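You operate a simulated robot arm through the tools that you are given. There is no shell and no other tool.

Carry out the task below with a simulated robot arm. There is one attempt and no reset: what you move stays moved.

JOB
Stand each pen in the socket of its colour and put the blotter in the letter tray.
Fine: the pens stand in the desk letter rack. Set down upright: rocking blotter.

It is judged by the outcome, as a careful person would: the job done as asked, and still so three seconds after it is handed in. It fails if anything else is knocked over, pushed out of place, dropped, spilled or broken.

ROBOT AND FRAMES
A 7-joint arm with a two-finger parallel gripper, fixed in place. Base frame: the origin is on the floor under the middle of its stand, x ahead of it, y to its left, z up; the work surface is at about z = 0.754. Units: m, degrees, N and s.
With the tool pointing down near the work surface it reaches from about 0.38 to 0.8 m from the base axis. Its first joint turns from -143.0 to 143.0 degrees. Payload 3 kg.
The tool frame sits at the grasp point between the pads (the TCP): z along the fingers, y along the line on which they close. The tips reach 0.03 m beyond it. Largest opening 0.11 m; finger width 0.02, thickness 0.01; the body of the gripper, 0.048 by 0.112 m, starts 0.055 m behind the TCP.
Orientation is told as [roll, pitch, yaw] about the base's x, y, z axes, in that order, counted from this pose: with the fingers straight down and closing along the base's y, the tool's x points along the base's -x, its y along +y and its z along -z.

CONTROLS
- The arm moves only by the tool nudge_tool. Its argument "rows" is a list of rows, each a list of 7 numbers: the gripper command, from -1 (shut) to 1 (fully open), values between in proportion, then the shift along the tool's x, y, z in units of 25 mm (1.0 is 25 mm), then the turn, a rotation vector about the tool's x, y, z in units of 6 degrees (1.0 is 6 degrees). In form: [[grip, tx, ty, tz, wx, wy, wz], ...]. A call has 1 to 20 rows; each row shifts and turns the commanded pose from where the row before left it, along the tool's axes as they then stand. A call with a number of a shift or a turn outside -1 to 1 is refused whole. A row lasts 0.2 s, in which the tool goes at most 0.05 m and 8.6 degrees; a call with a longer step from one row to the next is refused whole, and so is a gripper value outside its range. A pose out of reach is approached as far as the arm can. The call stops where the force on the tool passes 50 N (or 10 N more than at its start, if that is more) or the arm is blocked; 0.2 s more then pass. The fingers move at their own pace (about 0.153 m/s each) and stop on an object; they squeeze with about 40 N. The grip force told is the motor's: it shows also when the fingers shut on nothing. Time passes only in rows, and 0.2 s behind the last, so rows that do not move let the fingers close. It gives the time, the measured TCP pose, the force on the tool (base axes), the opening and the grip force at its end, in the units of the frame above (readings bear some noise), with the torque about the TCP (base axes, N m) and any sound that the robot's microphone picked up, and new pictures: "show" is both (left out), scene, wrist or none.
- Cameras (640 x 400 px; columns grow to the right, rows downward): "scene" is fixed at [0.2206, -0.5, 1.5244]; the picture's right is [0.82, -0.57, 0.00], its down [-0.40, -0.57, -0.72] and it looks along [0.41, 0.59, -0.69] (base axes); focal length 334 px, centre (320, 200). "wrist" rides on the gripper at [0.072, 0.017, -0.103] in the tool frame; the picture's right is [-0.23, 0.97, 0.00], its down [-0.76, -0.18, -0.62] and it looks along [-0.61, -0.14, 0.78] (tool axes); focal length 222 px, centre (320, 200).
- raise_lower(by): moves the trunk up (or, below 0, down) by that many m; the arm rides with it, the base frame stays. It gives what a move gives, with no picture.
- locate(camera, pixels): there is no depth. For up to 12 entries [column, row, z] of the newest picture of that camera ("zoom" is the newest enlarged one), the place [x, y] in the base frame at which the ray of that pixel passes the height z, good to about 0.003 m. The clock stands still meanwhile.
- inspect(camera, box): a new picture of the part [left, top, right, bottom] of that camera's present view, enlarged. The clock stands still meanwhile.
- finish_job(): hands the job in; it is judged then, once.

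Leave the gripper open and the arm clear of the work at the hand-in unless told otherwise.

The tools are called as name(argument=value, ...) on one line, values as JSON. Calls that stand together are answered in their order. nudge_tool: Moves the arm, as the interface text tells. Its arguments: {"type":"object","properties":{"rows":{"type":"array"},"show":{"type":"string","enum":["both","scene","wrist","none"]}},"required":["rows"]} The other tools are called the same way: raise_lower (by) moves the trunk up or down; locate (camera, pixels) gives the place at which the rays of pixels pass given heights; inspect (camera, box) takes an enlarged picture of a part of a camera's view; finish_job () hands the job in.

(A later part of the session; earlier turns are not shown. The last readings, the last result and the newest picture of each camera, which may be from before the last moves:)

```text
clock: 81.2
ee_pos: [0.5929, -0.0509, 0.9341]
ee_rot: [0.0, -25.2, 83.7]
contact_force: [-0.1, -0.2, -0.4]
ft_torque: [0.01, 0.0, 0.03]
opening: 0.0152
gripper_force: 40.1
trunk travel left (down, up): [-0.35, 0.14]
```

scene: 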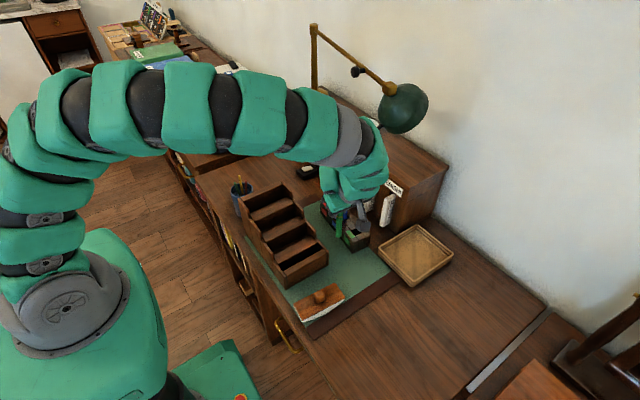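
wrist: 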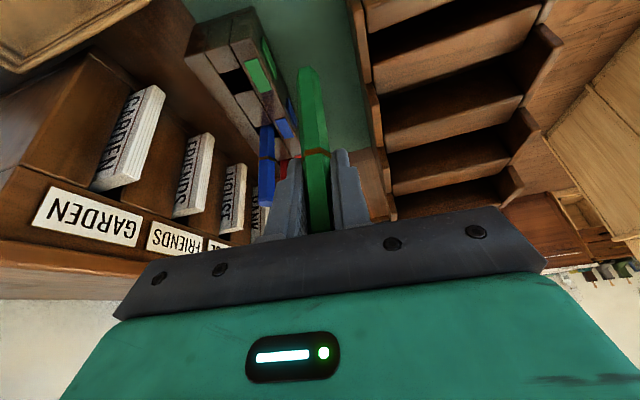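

The wrist stays on the -y side, well off the lamp. I'll move in above the green socket (0.657,-0.051).

nudge_tool(rows=[[-1, -0.083, -0.85, 0.04, 0, 0, 0], [-1, -0.083, -0.85, 0.04, 0, 0, 0], [-1, -0.083, -0.85, 0.04, 0, 0, 0], [-1, 0, 0, 0, 0, 0, 0]], show="both")

inspect(camera="wrist", box=[260, 20, 380, 140])

inspect(camera="scene", box=[320, 190, 400, 270])

```text
clock: 82.2
ee_pos: [0.6589, -0.0523, 0.9319]
ee_rot: [0.1, -25.2, 83.8]
contact_force: [0.6, 0.4, -0.4]
ft_torque: [0.03, 0.01, -0.02]
opening: 0.0151
gripper_force: 39.8
trunk travel left (down, up): [-0.35, 0.14]
```

scene: 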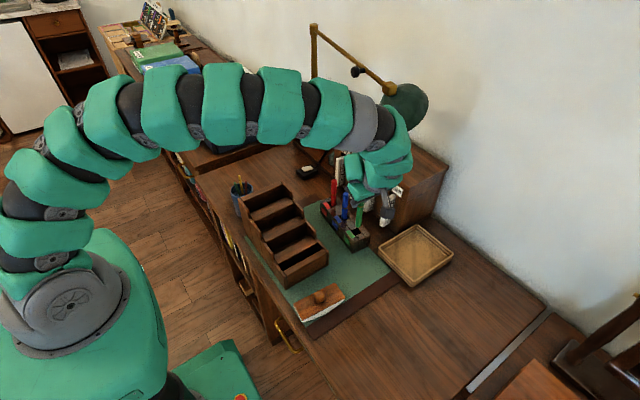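
wrist: 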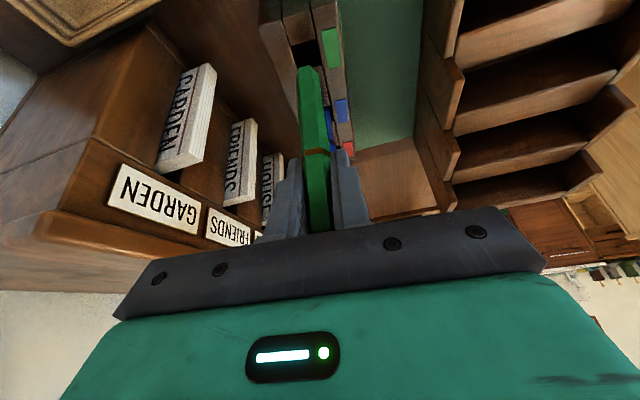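

```text
3.33 times, centred on (320, 80) of wrist
```

zoom: 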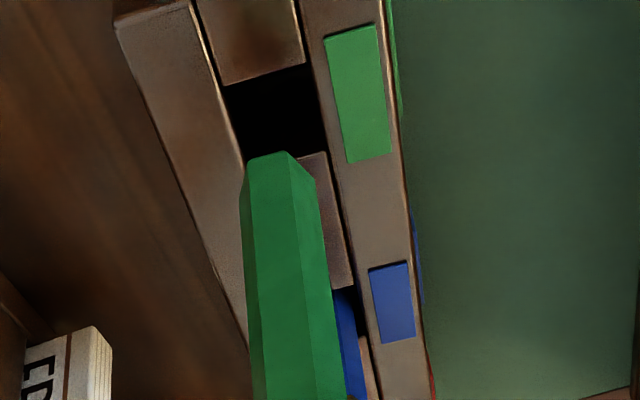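

```text
5.00 times, centred on (360, 230) of scene
```

zoom: 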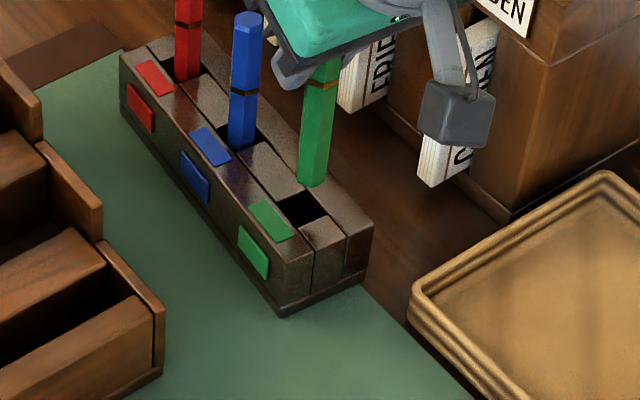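

The views are good. I'll enlarge further to measure the pen end and hole precisely.

inspect(camera="scene", box=[340, 208, 380, 248])

inspect(camera="wrist", box=[280, 30, 340, 100])

```text
10.00 times, centred on (360, 228) of scene
```

zoom: 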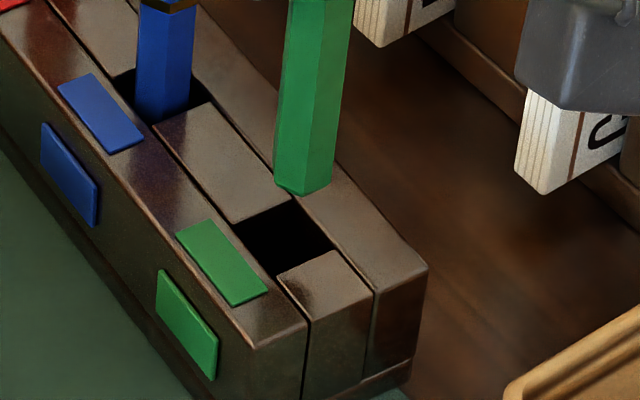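

```text
5.71 times, centred on (310, 65) of wrist
```

zoom: 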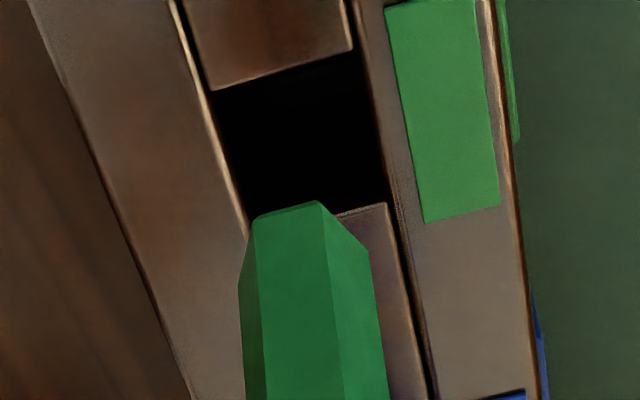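

The hole centre is about 2.5 mm toward -x and 0.8 mm toward -y of the pen end. I'll correct that and lower 14 mm.

nudge_tool(rows=[[-1, 0.038, 0.096, -0.018, 0, 0, 0], [-1, 0.12, 0, 0.253, 0, 0, 0], [-1, 0.12, 0, 0.253, 0, 0, 0], [-1, 0, 0, 0, 0, 0, 0]], show="none")

inspect(camera="scene", box=[340, 208, 380, 248])

inspect(camera="wrist", box=[280, 30, 340, 100])

```text
clock: 83.2
ee_pos: [0.6544, -0.0532, 0.9171]
ee_rot: [0.0, -25.2, 83.8]
contact_force: [-0.9, -0.1, 0.9]
ft_torque: [-0.01, 0.02, 0.02]
opening: 0.015
gripper_force: 40.1
trunk travel left (down, up): [-0.35, 0.14]
```

```text
10.00 times, centred on (360, 228) of scene
```

zoom: 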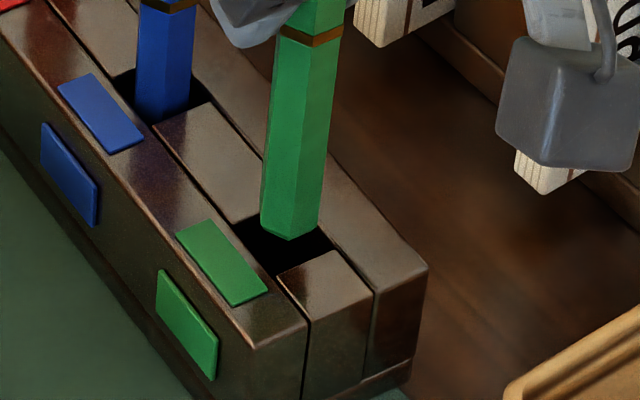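

```text
5.71 times, centred on (310, 65) of wrist
```

zoom: 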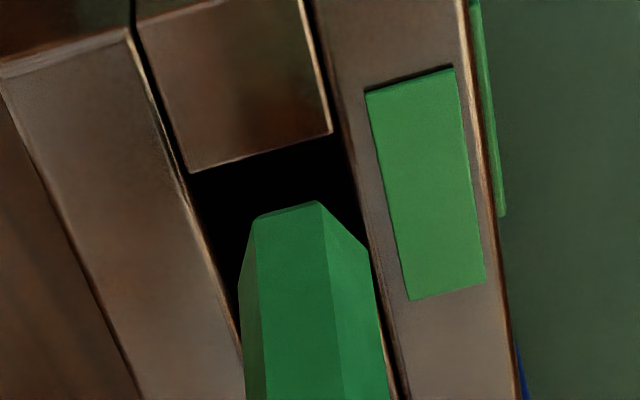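

I overshot a little: the wrist view now puts the hole about 2 mm toward +x of the pen. I'll shift about 1.6 mm back and re-check before lowering.

nudge_tool(rows=[[-1, 0.01, -0.065, 0, 0, 0, 0], [-1, 0, 0, 0, 0, 0, 0], [-1, 0, 0, 0, 0, 0, 0]], show="none")

inspect(camera="wrist", box=[280, 30, 340, 100])

```text
clock: 84.0
ee_pos: [0.6557, -0.0535, 0.9172]
ee_rot: [0.0, -25.2, 83.8]
contact_force: [0.8, 0.2, -0.2]
ft_torque: [0.02, -0.02, -0.03]
opening: 0.0151
gripper_force: 40.2
trunk travel left (down, up): [-0.35, 0.14]
```

```text
5.71 times, centred on (310, 65) of wrist
```

zoom: 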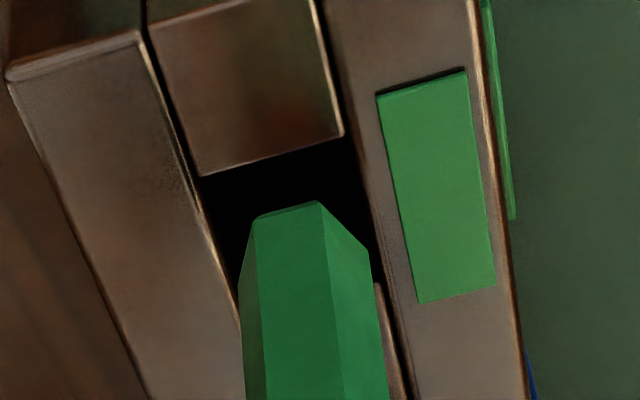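

Now within about 1 mm. I'll lower in small steps and watch the force.

nudge_tool(rows=[[-1, 0.06, -0.02, 0.11, 0, 0, 0], [-1, 0.052, 0, 0.11, 0, 0, 0], [-1, 0.052, 0, 0.11, 0, 0, 0], [-1, 0, 0, 0, 0, 0, 0]], show="none")

inspect(camera="wrist", box=[280, 30, 340, 100])

inspect(camera="scene", box=[340, 208, 380, 248])

```text
clock: 85.0
ee_pos: [0.6557, -0.0517, 0.9073]
ee_rot: [0.0, -25.2, 83.7]
contact_force: [-0.3, 0.3, -1.0]
ft_torque: [0.01, -0.03, 0.0]
opening: 0.0152
gripper_force: 39.8
trunk travel left (down, up): [-0.35, 0.14]
```

```text
5.71 times, centred on (310, 65) of wrist
```

zoom: 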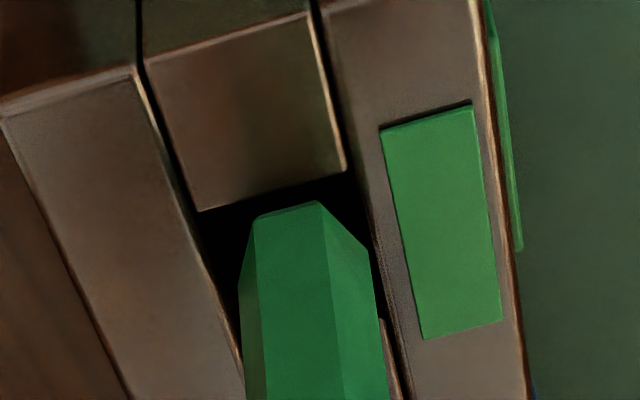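

```text
10.00 times, centred on (360, 228) of scene
```

zoom: 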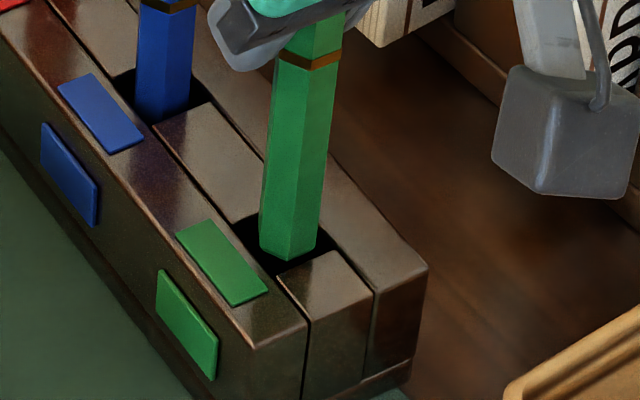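

The pen end is at the rim and centred. I'll lower 8 mm more.

nudge_tool(rows=[[-1, 0.068, 0, 0.145, 0, 0, 0], [-1, 0.068, 0, 0.145, 0, 0, 0], [-1, 0, 0, 0, 0, 0, 0]], show="none")

inspect(camera="scene", box=[340, 208, 380, 248])

```text
clock: 85.8
ee_pos: [0.6544, -0.0515, 0.9028]
ee_rot: [-0.2, -25.2, 83.9]
contact_force: [2.0, 3.1, 38.5]
ft_torque: [-0.09, -0.16, 0.02]
opening: 0.0153
gripper_force: 40.0
trunk travel left (down, up): [-0.35, 0.14]
```

```text
10.00 times, centred on (360, 228) of scene
```

zoom: 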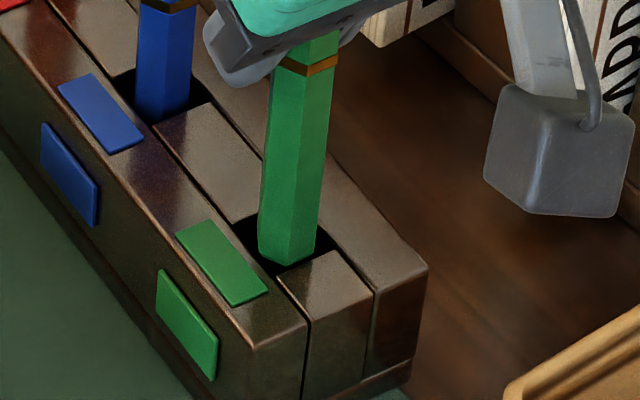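

38.5 N straight up means the pen end is resting on the rim. The torque puts the contact on the pen's -y side (about 10 mm toward -y). I'll back up 6 mm, shift 2.5 mm toward +y, and look.

nudge_tool(rows=[[-1, -0.103, 0, -0.217, 0, 0, 0], [-1, -0.09, 0.011, 0.042, 0, 0, 0], [-1, 0, 0, 0, 0, 0, 0]], show="none")

inspect(camera="wrist", box=[280, 30, 340, 100])

inspect(camera="scene", box=[340, 208, 380, 248])

```text
clock: 86.6
ee_pos: [0.6564, -0.0513, 0.9057]
ee_rot: [0.1, -25.2, 83.7]
contact_force: [0.3, 0.3, 0.4]
ft_torque: [0.05, 0.03, -0.01]
opening: 0.0146
gripper_force: 39.9
trunk travel left (down, up): [-0.35, 0.14]
```

```text
5.71 times, centred on (310, 65) of wrist
```

zoom: 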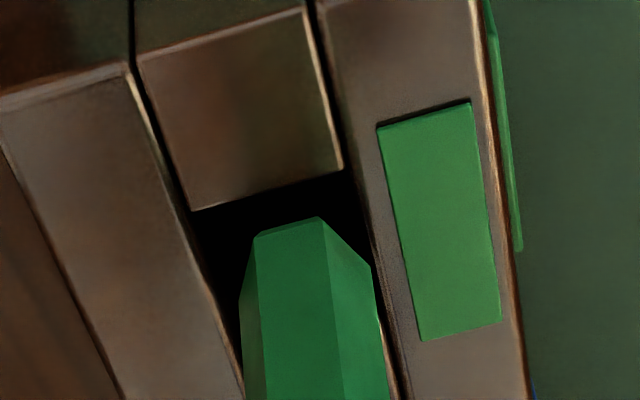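

```text
10.00 times, centred on (360, 228) of scene
```

zoom: 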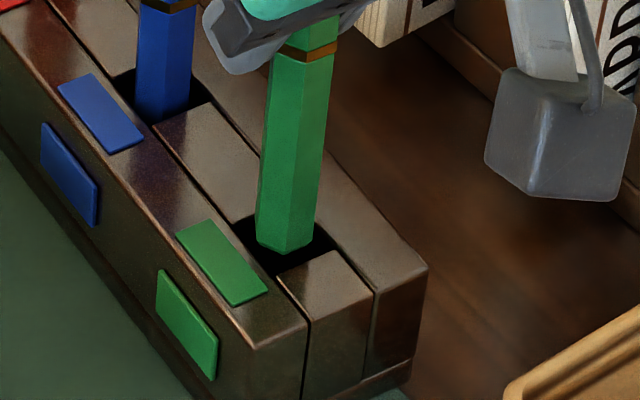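

Both views say the pen should go about 2 mm toward +x. The scene view and the torque suggest a little more +y. I'll shift (+2,+1) mm and lower gently in 2 mm steps.

nudge_tool(rows=[[-1, -0.044, -0.075, 0.02, 0, 0, 0], [-1, 0.034, 0, 0.072, 0, 0, 0], [-1, 0.034, 0, 0.072, 0, 0, 0], [-1, 0, 0, 0, 0, 0, 0]], show="none")

inspect(camera="wrist", box=[280, 30, 340, 100])

inspect(camera="scene", box=[340, 208, 380, 248])

```text
clock: 87.6
ee_pos: [0.6591, -0.0498, 0.9013]
ee_rot: [0.0, -25.2, 83.8]
contact_force: [-0.2, -0.9, -0.3]
ft_torque: [0.03, 0.0, -0.03]
opening: 0.015
gripper_force: 39.6
trunk travel left (down, up): [-0.35, 0.14]
```

```text
5.71 times, centred on (310, 65) of wrist
```

zoom: 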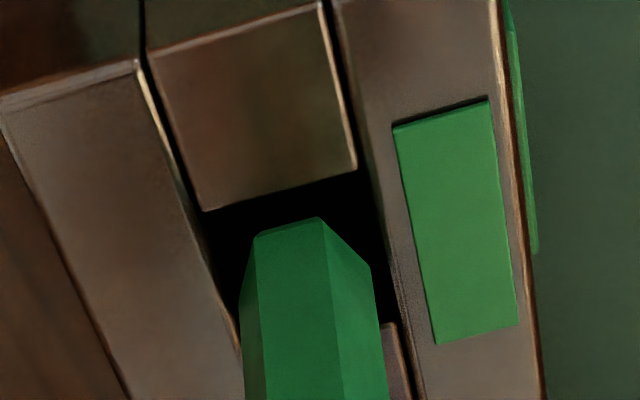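

```text
10.00 times, centred on (360, 228) of scene
```

zoom: 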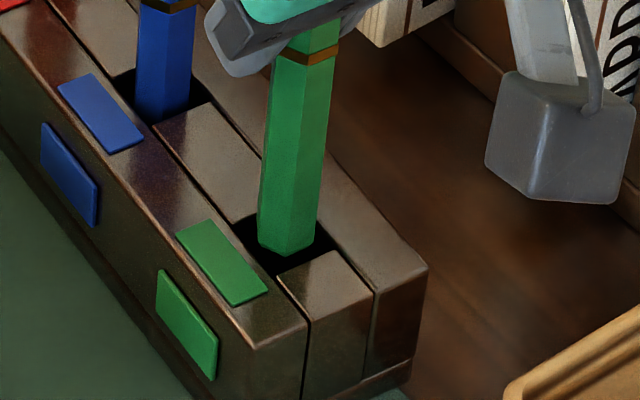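

No contact and centred within about 1 mm in both views. I'll lower 6 mm more in 2 mm steps.

nudge_tool(rows=[[-1, 0.034, 0, 0.072, 0, 0, 0], [-1, 0.034, 0, 0.072, 0, 0, 0], [-1, 0.034, 0, 0.072, 0, 0, 0], [-1, 0, 0, 0, 0, 0, 0]], show="none")

inspect(camera="wrist", box=[280, 30, 340, 100])

inspect(camera="scene", box=[340, 208, 380, 248])

```text
clock: 88.6
ee_pos: [0.6579, -0.0514, 0.8949]
ee_rot: [0.1, -25.2, 83.7]
contact_force: [-0.6, -0.2, -0.3]
ft_torque: [0.05, 0.03, -0.01]
opening: 0.015
gripper_force: 40.0
trunk travel left (down, up): [-0.35, 0.14]
```

```text
5.71 times, centred on (310, 65) of wrist
```

zoom: 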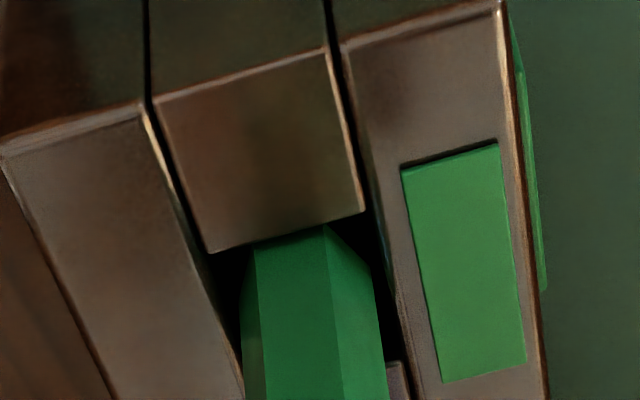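

```text
10.00 times, centred on (360, 228) of scene
```

zoom: 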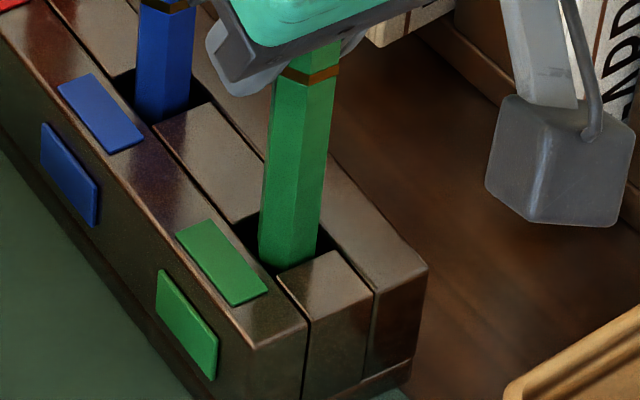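

The pen end is now inside the hole, with its lower edge hidden behind the near rim. I'll continue down in steps with a slight +y trim.

nudge_tool(rows=[[-1, 0.038, 0, 0.13, 0, 0, 0], [-1, 0.06, 0, 0.12, 0, 0, 0], [-1, 0, 0, 0, 0, 0, 0]], show="none")

```text
clock: 89.4
ee_pos: [0.6584, -0.0496, 0.8901]
ee_rot: [0.1, -25.3, 83.8]
contact_force: [-0.1, 0.5, 0.6]
ft_torque: [0.01, 0.01, 0.01]
opening: 0.015
gripper_force: 39.7
trunk travel left (down, up): [-0.35, 0.14]
```

nudge_tool(rows=[[-1, 0.06, 0, 0.127, 0, 0, 0], [-1, 0.06, 0, 0.127, 0, 0, 0], [-1, 0, 0, 0, 0, 0, 0]], show="none")

```text
clock: 90.2
ee_pos: [0.6585, -0.0497, 0.8831]
ee_rot: [0.0, -25.2, 83.7]
contact_force: [-0.4, -0.2, -0.8]
ft_torque: [-0.01, -0.02, 0.0]
opening: 0.0151
gripper_force: 40.1
trunk travel left (down, up): [-0.35, 0.14]
```

Still free of forces. I'll continue down another 7 mm.

nudge_tool(rows=[[-1, 0.06, 0, 0.127, 0, 0, 0], [-1, 0.06, 0, 0.127, 0, 0, 0], [-1, 0, 0, 0, 0, 0, 0]], show="none")

inspect(camera="scene", box=[320, 170, 420, 270])

```text
clock: 91.0
ee_pos: [0.6586, -0.0498, 0.8751]
ee_rot: [0.1, -25.2, 83.6]
contact_force: [0.6, -0.6, 0.2]
ft_torque: [-0.03, 0.01, 0.02]
opening: 0.015
gripper_force: 40.6
trunk travel left (down, up): [-0.35, 0.14]
```

```text
4.00 times, centred on (370, 220) of scene
```

zoom: 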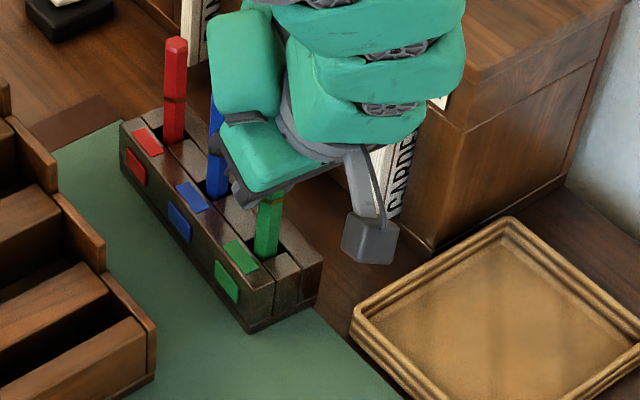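

Everything looks clear. I'll continue down 3 mm at a time to feel the floor.

nudge_tool(rows=[[-1, 0.05, 0, 0.107, 0, 0, 0], [-1, 0.026, 0, 0.054, 0, 0, 0], [-1, 0, 0, 0, 0, 0, 0]], show="none")

```text
clock: 91.8
ee_pos: [0.6578, -0.0503, 0.8697]
ee_rot: [0.1, -25.1, 83.7]
contact_force: [0.3, -0.2, -0.2]
ft_torque: [-0.01, 0.0, 0.0]
opening: 0.0152
gripper_force: 40.1
trunk travel left (down, up): [-0.35, 0.14]
```

nudge_tool(rows=[[-1, 0.026, 0, 0.054, 0, 0, 0], [-1, 0.026, 0, 0.054, 0, 0, 0], [-1, 0, 0, 0, 0, 0, 0]], show="none")

```text
clock: 92.6
ee_pos: [0.6573, -0.0482, 0.8656]
ee_rot: [0.0, -25.2, 83.9]
contact_force: [-0.3, -0.2, -0.8]
ft_torque: [0.01, 0.05, -0.02]
opening: 0.0151
gripper_force: 40.2
trunk travel left (down, up): [-0.35, 0.14]
```

nudge_tool(rows=[[-1, 0.026, 0, 0.054, 0, 0, 0], [-1, 0.026, 0, 0.054, 0, 0, 0], [-1, 0, 0, 0, 0, 0, 0]], show="none")

```text
clock: 93.4
ee_pos: [0.6571, -0.0497, 0.864]
ee_rot: [0.0, -25.2, 83.8]
contact_force: [-0.3, -0.2, 0.2]
ft_torque: [-0.02, 0.01, 0.0]
opening: 0.0149
gripper_force: 40.2
trunk travel left (down, up): [-0.35, 0.14]
```

nudge_tool(rows=[[-1, 0.026, 0, 0.054, 0, 0, 0], [-1, 0.026, 0, 0.054, 0, 0, 0], [-1, 0, 0, 0, 0, 0, 0]], show="none")

inspect(camera="wrist", box=[240, 20, 400, 240])

```text
clock: 94.2
ee_pos: [0.656, -0.0493, 0.8617]
ee_rot: [0.0, -25.3, 83.8]
contact_force: [0.0, 0.1, 5.4]
ft_torque: [-0.01, -0.01, 0.02]
opening: 0.015
gripper_force: 40.2
trunk travel left (down, up): [-0.35, 0.14]
```

```text
1.82 times, centred on (320, 130) of wrist
```

zoom: 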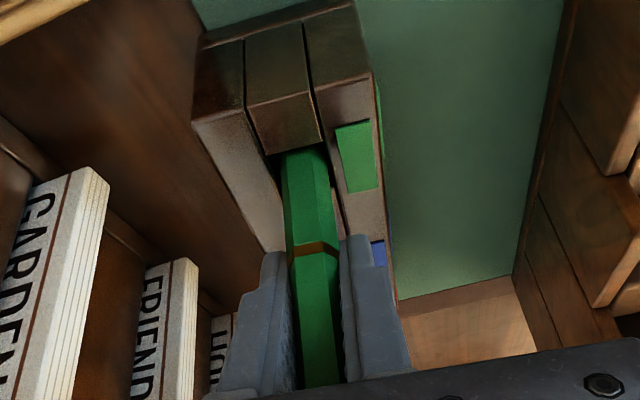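

Floor contact at 5.4 N. I'll open the fingers to about 38 mm.

nudge_tool(rows=[[-0.7, 0, 0, 0, 0, 0, 0], [-0.3, 0, 0, 0, 0, 0, 0], [-0.3, 0, 0, 0, 0, 0, 0]], show="none")

inspect(camera="wrist", box=[240, 20, 400, 240])

```text
clock: 95.0
ee_pos: [0.658, -0.0498, 0.8622]
ee_rot: [0.0, -25.2, 83.8]
contact_force: [-0.4, -0.4, -0.1]
ft_torque: [0.01, 0.03, 0.01]
opening: 0.0383
gripper_force: 0.1
trunk travel left (down, up): [-0.35, 0.14]
```

```text
1.82 times, centred on (320, 130) of wrist
```

zoom: 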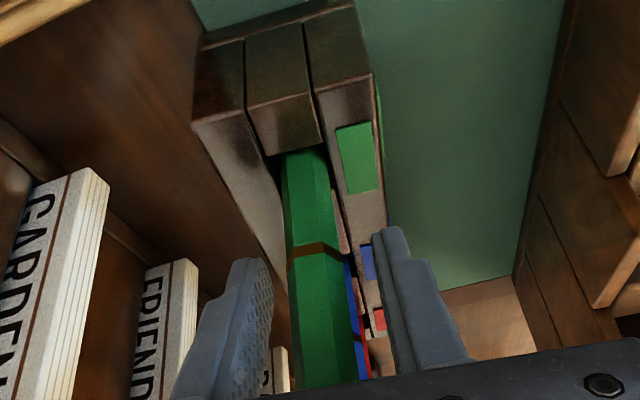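

The green pen stands free. I'll rise vertically to TCP z≈0.952, so the tips clear the pen tops, and check.

nudge_tool(rows=[[-0.3, -0.17, 0, -0.36, 0, 0, 0], [-0.3, -0.342, 0, -0.723, 0, 0, 0], [-0.3, -0.342, 0, -0.723, 0, 0, 0], [-0.3, -0.342, 0, -0.723, 0, 0, 0], [-0.3, -0.342, 0, -0.723, 0, 0, 0], [-0.3, 0, 0, 0, 0, 0, 0]], show="both")

inspect(camera="scene", box=[310, 160, 400, 260])

```text
clock: 96.4
ee_pos: [0.6591, -0.0505, 0.9533]
ee_rot: [0.1, -25.2, 83.7]
contact_force: [-0.1, -0.6, 0.2]
ft_torque: [-0.02, 0.01, -0.02]
opening: 0.0385
gripper_force: 0.1
trunk travel left (down, up): [-0.35, 0.14]
```

scene: 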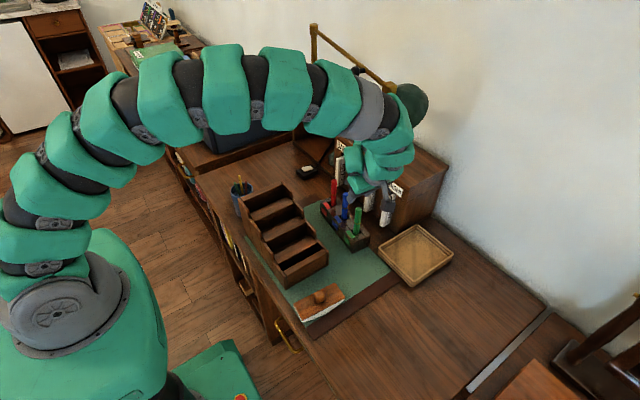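
wrist: 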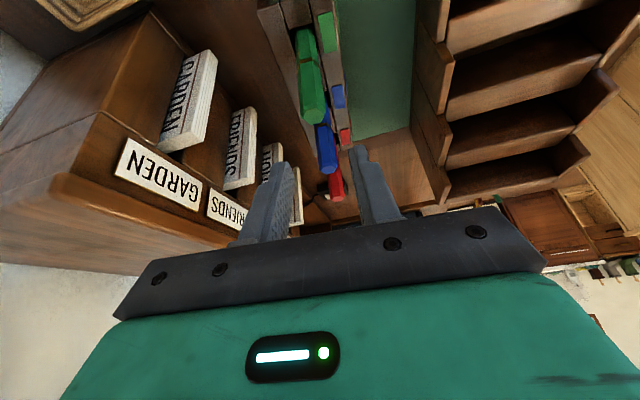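

```text
4.00 times, centred on (355, 210) of scene
```

zoom: 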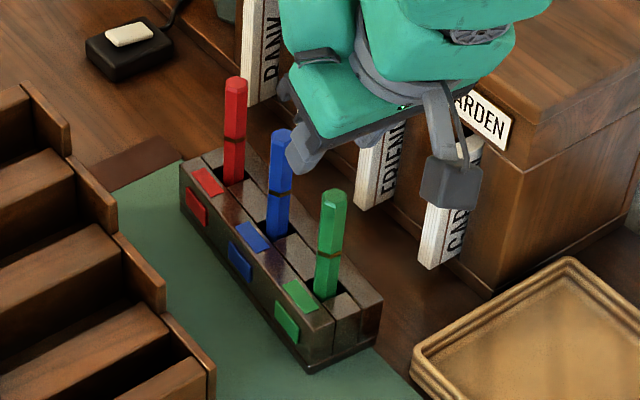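

All three pens stand in their own sockets. Next is the blotter. I'll retract toward -x above the pens, straighten the lean, and turn back toward yaw 0.

nudge_tool(rows=[[-0.3, 0, 1, 0, 0, 0, 0], [-0.3, 0, 1, 0, 0, 0, 0], [-0.3, 0, 1, 0, 0, 0, 0], [-0.3, 0, 1, 0, 0, 0, 0], [-0.3, -0.342, 0, -0.723, 0, 0, 0], [-0.3, -0.342, 0, -0.723, 0, 0, 0], [-0.3, 0, 0, 0, 0, 0.84, 0], [-0.3, 0, 0, 0, 0, 0.84, 0], [-0.3, 0, 0, 0, 0, 0.84, 0], [-0.3, 0, 0, 0, 0, 0.84, 0], [-0.3, 0, 0, 0, 0, 0.84, 0], [-0.3, 0, 0, 0, 0, 0, 0]], show="none")

```text
clock: 99.0
ee_pos: [0.5583, -0.0386, 0.991]
ee_rot: [0.0, 0.1, 83.7]
contact_force: [-0.4, -0.3, 0.3]
ft_torque: [0.03, -0.01, -0.03]
opening: 0.0385
gripper_force: 0.1
trunk travel left (down, up): [-0.35, 0.14]
```

Upright at (0.558,-0.039,0.991). I'll turn back to yaw 0 while rising slightly.

nudge_tool(rows=[[-0.3, 0, 0, -0.3, 0, 0, 1], [-0.3, 0, 0, -0.3, 0, 0, 1], [-0.3, 0, 0, -0.3, 0, 0, 1], [-0.3, 0, 0, -0.3, 0, 0, 1], [-0.3, 0, 0, -0.3, 0, 0, 1], [-0.3, 0, 0, -0.3, 0, 0, 1], [-0.3, 0, 0, -0.3, 0, 0, 1], [-0.3, 0, 0, -0.3, 0, 0, 1], [-0.3, 0, 0, -0.3, 0, 0, 1], [-0.3, 0, 0, -0.3, 0, 0, 1], [-0.3, 0, 0, -0.3, 0, 0, 1], [-0.3, 0, 0, -0.3, 0, 0, 1], [-0.3, 0, 0, -0.3, 0, 0, 1], [-0.3, 0, 0, -0.3, 0, 0, 0.95], [-0.3, 0, 0, 0, 0, 0, 0]], show="none")

```text
clock: 102.2
ee_pos: [0.5565, -0.0386, 1.0974]
ee_rot: [0.0, -0.1, 0.0]
contact_force: [-0.1, -0.1, 0.4]
ft_torque: [0.01, 0.02, 0.02]
opening: 0.0384
gripper_force: 0.0
trunk travel left (down, up): [-0.35, 0.14]
```

Now I move back toward (0.40,-0.16,1.05) so the wrist camera sees the blotter.

nudge_tool(rows=[[-0.3, 0.89, -0.69, 0.27, 0, 0, 0], [-0.3, 0.89, -0.69, 0.27, 0, 0, 0], [-0.3, 0.89, -0.69, 0.27, 0, 0, 0], [-0.3, 0.89, -0.69, 0.27, 0, 0, 0], [-0.3, 0.89, -0.69, 0.27, 0, 0, 0], [-0.3, 0.89, -0.69, 0.27, 0, 0, 0], [-0.3, 0.89, -0.69, 0.27, 0, 0, 0], [-0.3, 0, 0, 0, 0, 0, 0]], show="both")

inspect(camera="wrist", box=[220, 40, 420, 165])

inspect(camera="scene", box=[284, 266, 364, 330])

inspect(camera="scene", box=[366, 216, 466, 296])

```text
clock: 104.0
ee_pos: [0.4049, -0.1604, 1.0499]
ee_rot: [-0.1, -0.1, 0.0]
contact_force: [0.0, -0.1, 0.8]
ft_torque: [-0.01, -0.01, 0.03]
opening: 0.0385
gripper_force: 0.1
trunk travel left (down, up): [-0.35, 0.14]
```

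scene: 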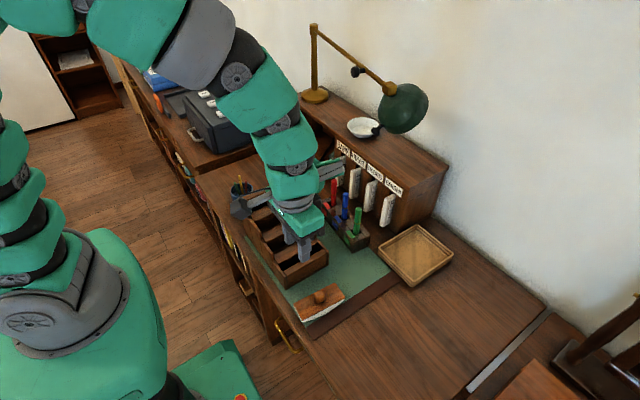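
wrist: 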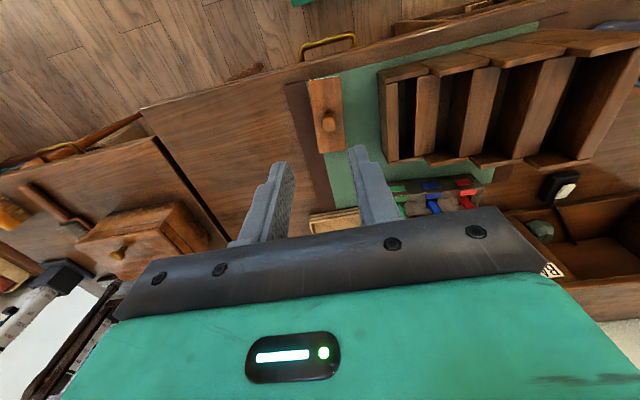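

```text
3.20 times, centred on (320, 102) of wrist
```

zoom: 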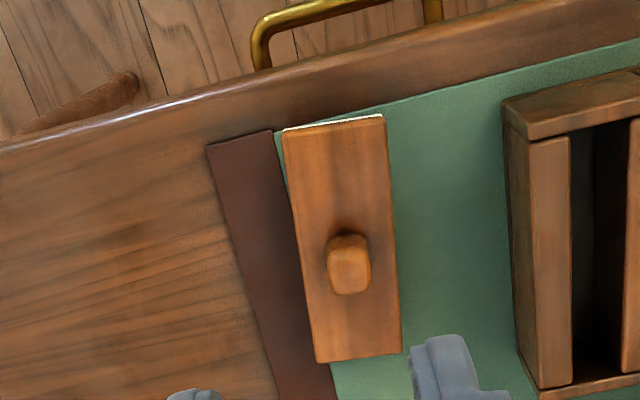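

```text
6.25 times, centred on (324, 298) of scene
```

zoom: 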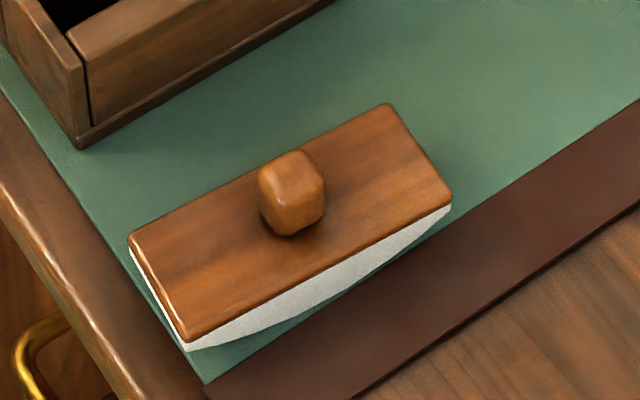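

```text
5.00 times, centred on (416, 256) of scene
```

zoom: 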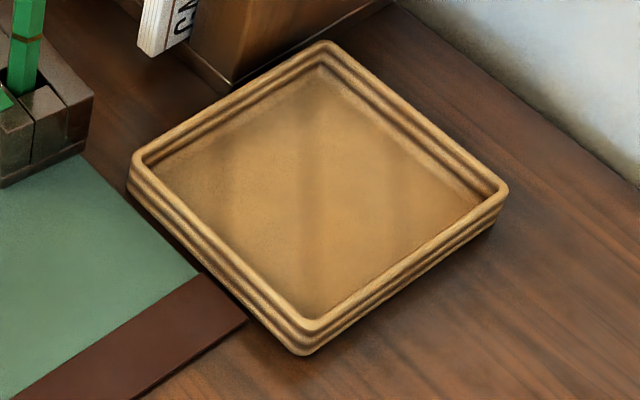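

The blotter's plate is about 0.118 × 0.047 m, yawed about -4.7°. Its centre and knob are near (0.4555,-0.157), plate top z≈0.785, knob top ≈0.815. The tray interior is about x 0.70–0.835, y -0.236 to -0.125. I'll move over the knob, match its yaw, and descend to TCP z≈0.90.

nudge_tool(rows=[[-0.15, -0.675, 0.045, 0.5, 0, 0, 0.26], [-0.15, -0.675, 0.045, 0.8, 0, 0, 0.26], [-0.15, -0.675, 0.045, 0.8, 0, 0, 0.26], [-0.15, 0, 0, 0.9, 0, 0, 0], [-0.15, 0, 0, 0.9, 0, 0, 0], [-0.15, 0, 0, 0.9, 0, 0, 0], [-0.15, 0, 0, 0.9, 0, 0, 0], [-0.15, 0, 0, 0, 0, 0, 0]], show="both")

inspect(camera="wrist", box=[230, 60, 410, 220])

inspect(camera="scene", box=[274, 236, 364, 326])

```text
clock: 105.8
ee_pos: [0.4544, -0.1578, 0.9072]
ee_rot: [-0.2, 0.0, -4.6]
contact_force: [0.3, -0.1, 0.5]
ft_torque: [0.01, 0.02, -0.03]
opening: 0.0468
gripper_force: 0.0
trunk travel left (down, up): [-0.35, 0.14]
```

scene: 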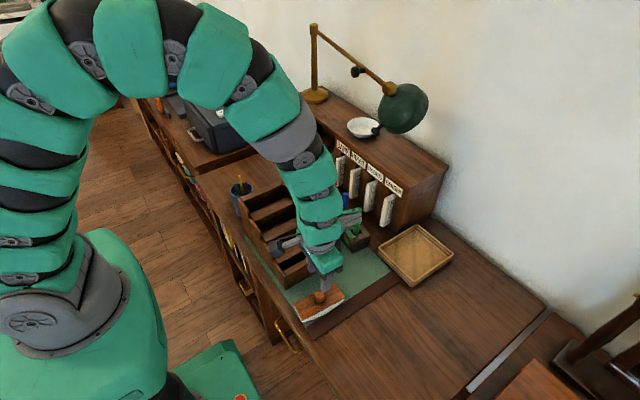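
wrist: 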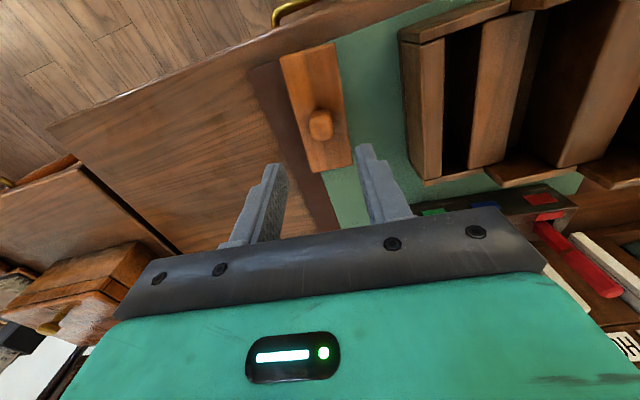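

```text
2.50 times, centred on (320, 140) of wrist
```

zoom: 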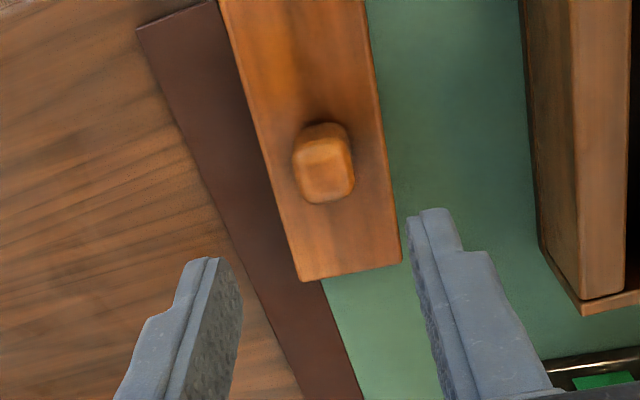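

```text
4.44 times, centred on (319, 281) of scene
```

zoom: 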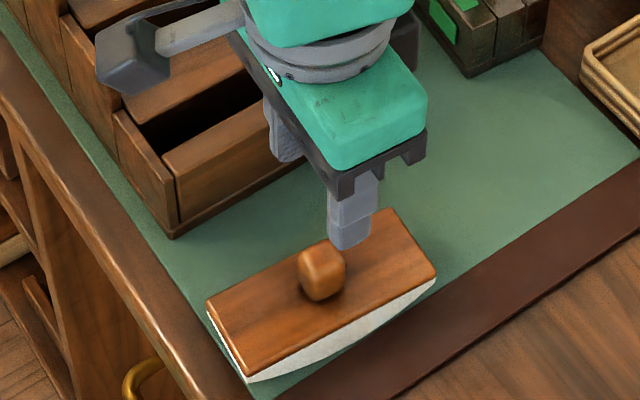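

The knob top computes to within 0.5 mm in x and about 2.4 mm toward +y of the TCP. I'll correct that and descend to TCP z≈0.83.

nudge_tool(rows=[[-0.15, 0, 0.09, 0.8, 0, 0, 0], [-0.15, 0, 0, 0.8, 0, 0, 0], [-0.15, 0, 0, 0.8, 0, 0, 0], [-0.15, 0, 0, 0.65, 0, 0, 0], [-0.15, 0, 0, 0, 0, 0, 0]], show="wrist")

inspect(camera="wrist", box=[230, 100, 410, 260])

inspect(camera="scene", box=[284, 256, 364, 326])

```text
clock: 107.0
ee_pos: [0.4569, -0.1549, 0.8319]
ee_rot: [-0.1, 0.0, -4.5]
contact_force: [-0.1, 0.1, -0.1]
ft_torque: [-0.02, 0.0, 0.0]
opening: 0.0469
gripper_force: 0.2
trunk travel left (down, up): [-0.35, 0.14]
```

wrist: 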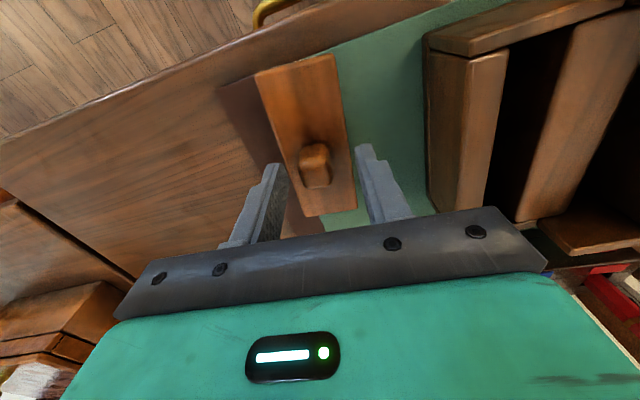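

```text
2.50 times, centred on (320, 180) of wrist
```

zoom: 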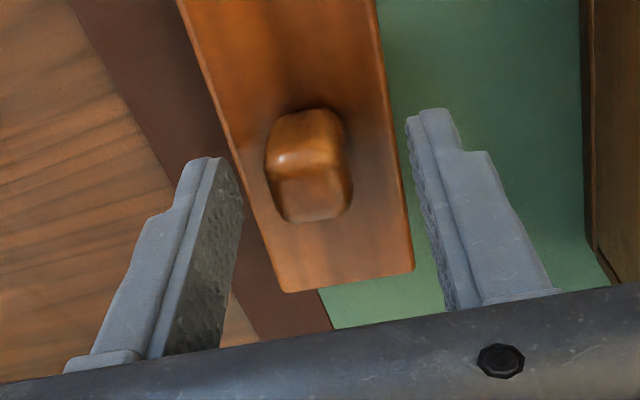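

```text
5.71 times, centred on (324, 291) of scene
```

zoom: 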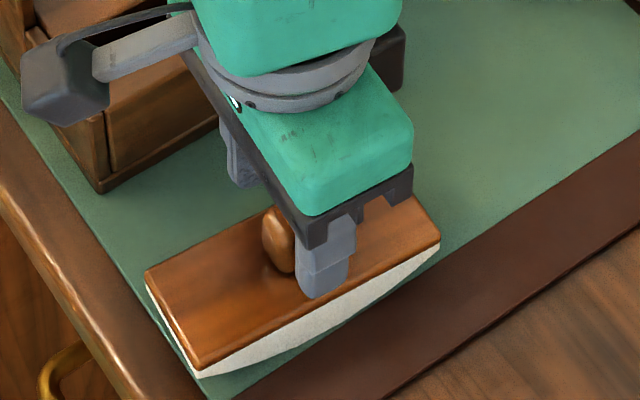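

The knob is between the fingers. I'll lower 9 mm so the tips sit about 8 mm above the plate, then close gently on the knob.

nudge_tool(rows=[[-0.15, 0, 0, 0.2, 0, 0, 0], [-0.15, 0, 0, 0.16, 0, 0, 0], [-0.15, 0, 0, 0, 0, 0, 0], [-0.45, 0, 0, 0, 0, 0, 0], [-0.8, 0, 0, 0, 0, 0, 0], [-1, 0, 0, 0, 0, 0, 0]], show="both")

inspect(camera="scene", box=[284, 256, 364, 326])

```text
clock: 108.4
ee_pos: [0.4541, -0.1546, 0.8229]
ee_rot: [0.0, 0.0, -4.6]
contact_force: [-0.2, 0.7, 0.0]
ft_torque: [0.02, -0.01, 0.0]
opening: 0.0211
gripper_force: 40.0
trunk travel left (down, up): [-0.35, 0.14]
```

scene: 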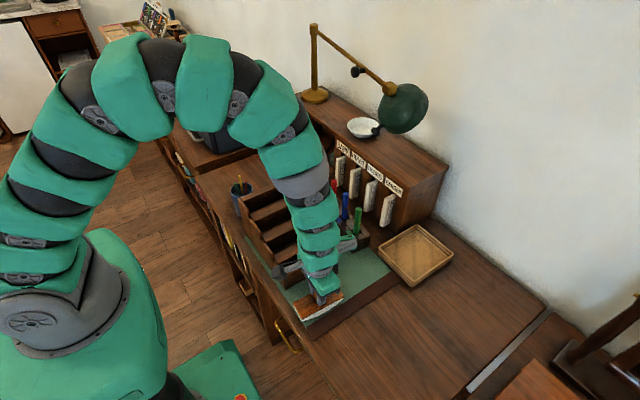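
wrist: 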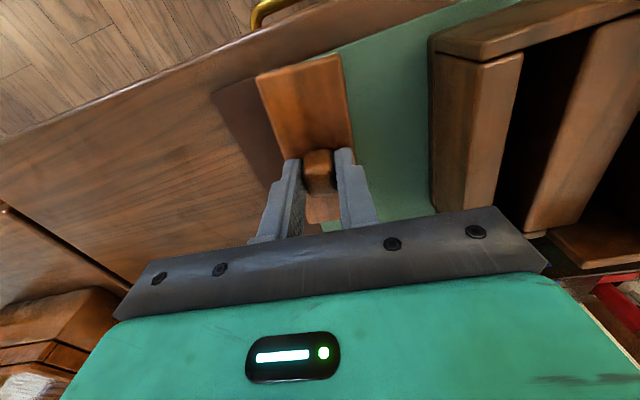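

```text
5.71 times, centred on (324, 291) of scene
```

zoom: 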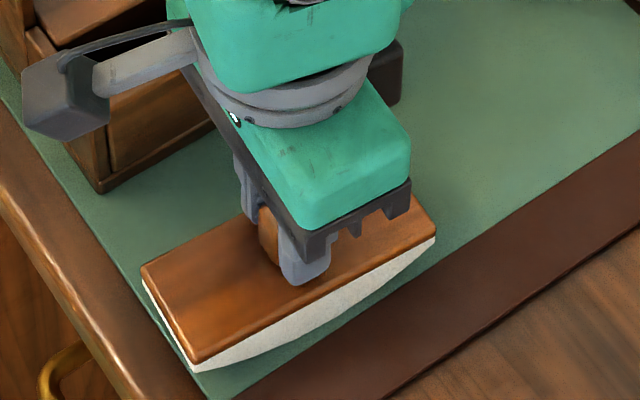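

The knob is held at 21.1 mm with no side forces. I'll lift straight up to about z 0.94.

nudge_tool(rows=[[-1, 0, 0, -0.2, 0, 0, 0], [-1, 0, 0, -0.4, 0, 0, 0], [-1, 0, 0, -0.8, 0, 0, 0], [-1, 0, 0, -0.8, 0, 0, 0], [-1, 0, 0, -0.8, 0, 0, 0], [-1, 0, 0, -0.8, 0, 0, 0], [-1, 0, 0, -0.8, 0, 0, 0], [-1, 0, 0, 0, 0, 0, 0]], show="both")

inspect(camera="scene", box=[274, 206, 374, 296])

```text
clock: 110.2
ee_pos: [0.455, -0.1548, 0.9359]
ee_rot: [-0.1, 0.0, -4.6]
contact_force: [-0.5, -0.7, -2.3]
ft_torque: [-0.01, -0.01, -0.03]
opening: 0.0213
gripper_force: 39.6
trunk travel left (down, up): [-0.35, 0.14]
```

scene: 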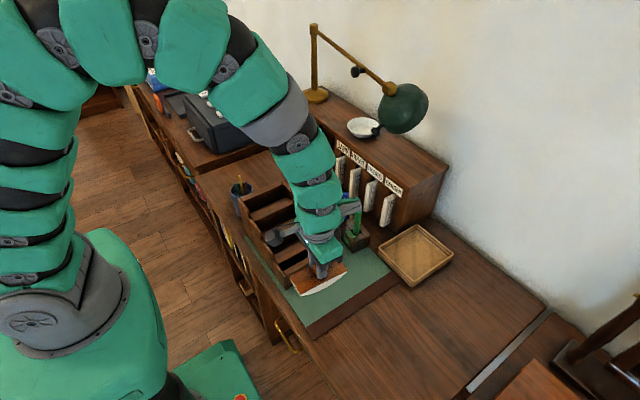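
wrist: 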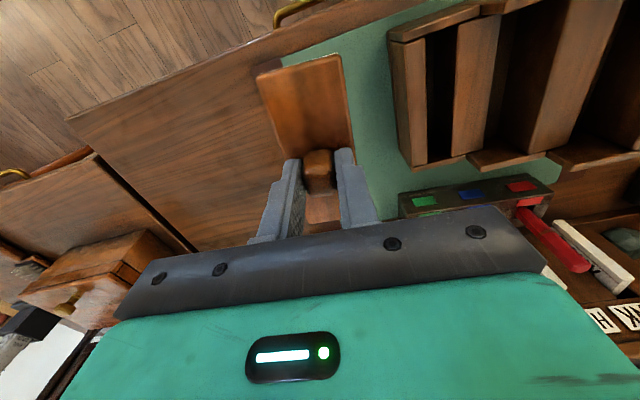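

```text
4.44 times, centred on (324, 251) of scene
```

zoom: 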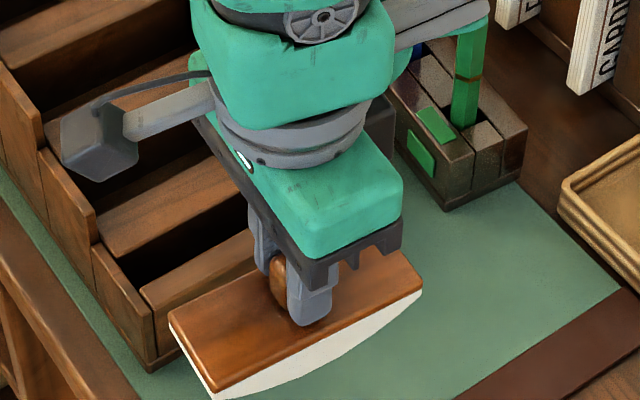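

The blotter is lifted level. I'll turn it to yaw 0 to match the tray and carry it at this height to x≈0.63 first.

nudge_tool(rows=[[-1, 0, 0, 0, 0, 0, -0.383], [-1, 0, 0, 0, 0, 0, -0.383], [-1, -0.88, -0.13, 0, 0, 0, 0], [-1, -0.88, -0.13, 0, 0, 0, 0], [-1, -0.88, -0.13, 0, 0, 0, 0], [-1, -0.88, -0.13, 0, 0, 0, 0], [-1, -0.88, -0.13, 0, 0, 0, 0], [-1, -0.88, -0.13, 0, 0, 0, 0], [-1, -0.88, -0.13, 0, 0, 0, 0], [-1, -0.88, -0.13, 0, 0, 0, 0], [-1, 0, 0, 0, 0, 0, 0]], show="both")

```text
clock: 112.6
ee_pos: [0.6307, -0.1795, 0.934]
ee_rot: [0.0, 0.0, 0.0]
contact_force: [-0.2, 0.9, -0.5]
ft_torque: [-0.05, 0.03, 0.0]
opening: 0.0216
gripper_force: 40.2
trunk travel left (down, up): [-0.35, 0.14]
```

scene: 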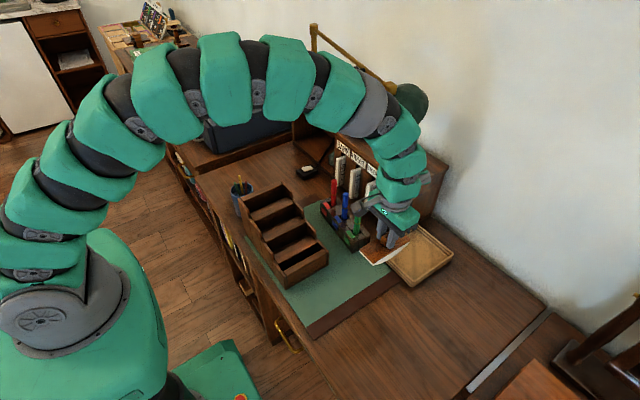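
wrist: 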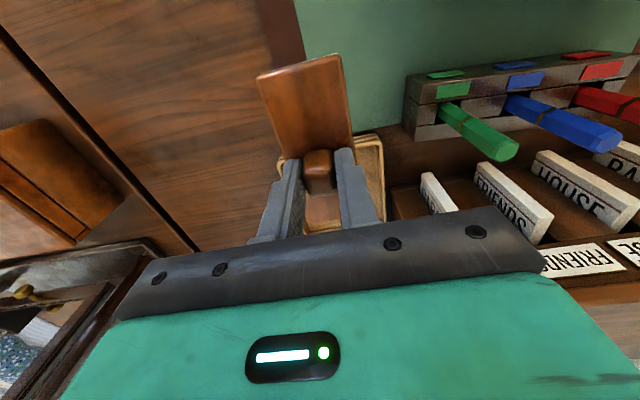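

The blotter stays level and clear of the pens. I'll carry on to above the tray centre (0.764,-0.182).

nudge_tool(rows=[[-1, -0.889, -0.017, 0, 0, 0, 0], [-1, -0.889, -0.017, 0, 0, 0, 0], [-1, -0.889, -0.017, 0, 0, 0, 0], [-1, -0.889, -0.017, 0, 0, 0, 0], [-1, -0.889, -0.017, 0, 0, 0, 0], [-1, -0.889, -0.017, 0, 0, 0, 0], [-1, 0, 0, 0, 0, 0, 0]], show="both")

inspect(camera="scene", box=[350, 170, 490, 300])

inspect(camera="wrist", box=[220, 40, 420, 240])

```text
clock: 114.2
ee_pos: [0.7636, -0.1816, 0.936]
ee_rot: [0.0, 0.1, 0.1]
contact_force: [0.1, 0.4, -1.4]
ft_torque: [0.0, 0.04, -0.01]
opening: 0.0212
gripper_force: 40.3
trunk travel left (down, up): [-0.35, 0.14]
```

scene: 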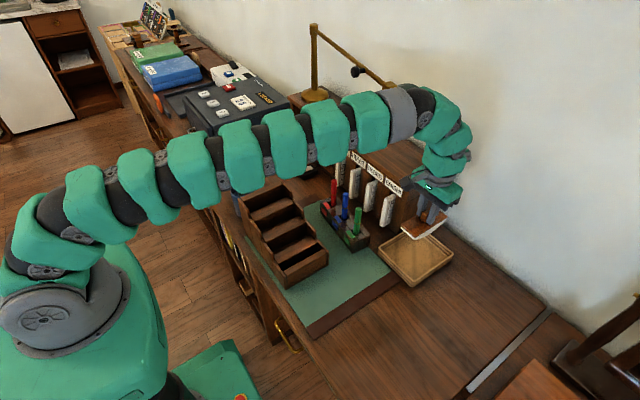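
wrist: 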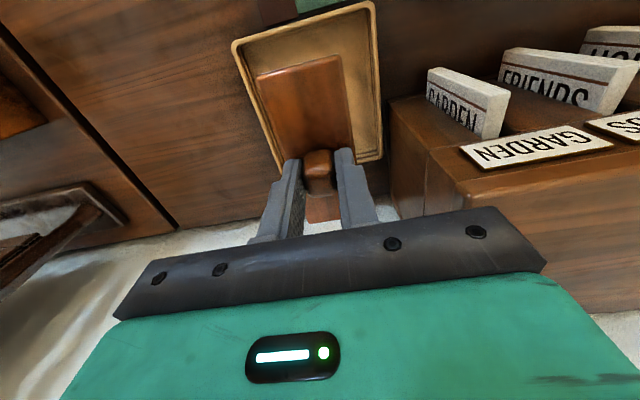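

```text
3.08 times, centred on (420, 235) of scene
```

zoom: 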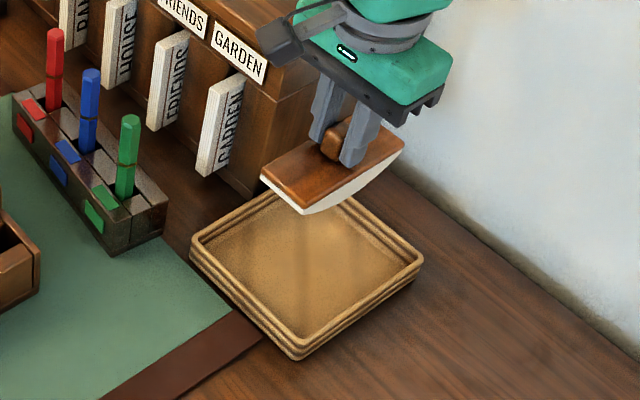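

```text
2.00 times, centred on (320, 140) of wrist
```

zoom: 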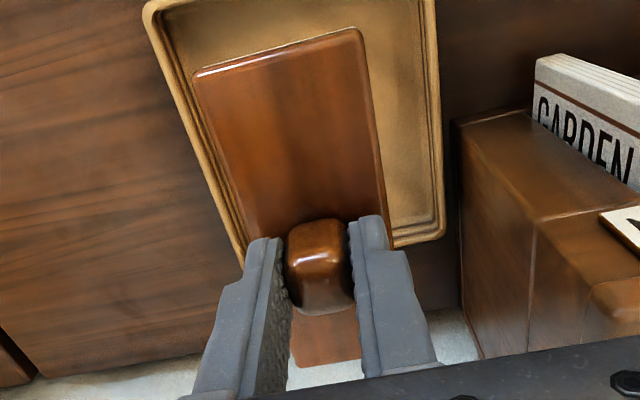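

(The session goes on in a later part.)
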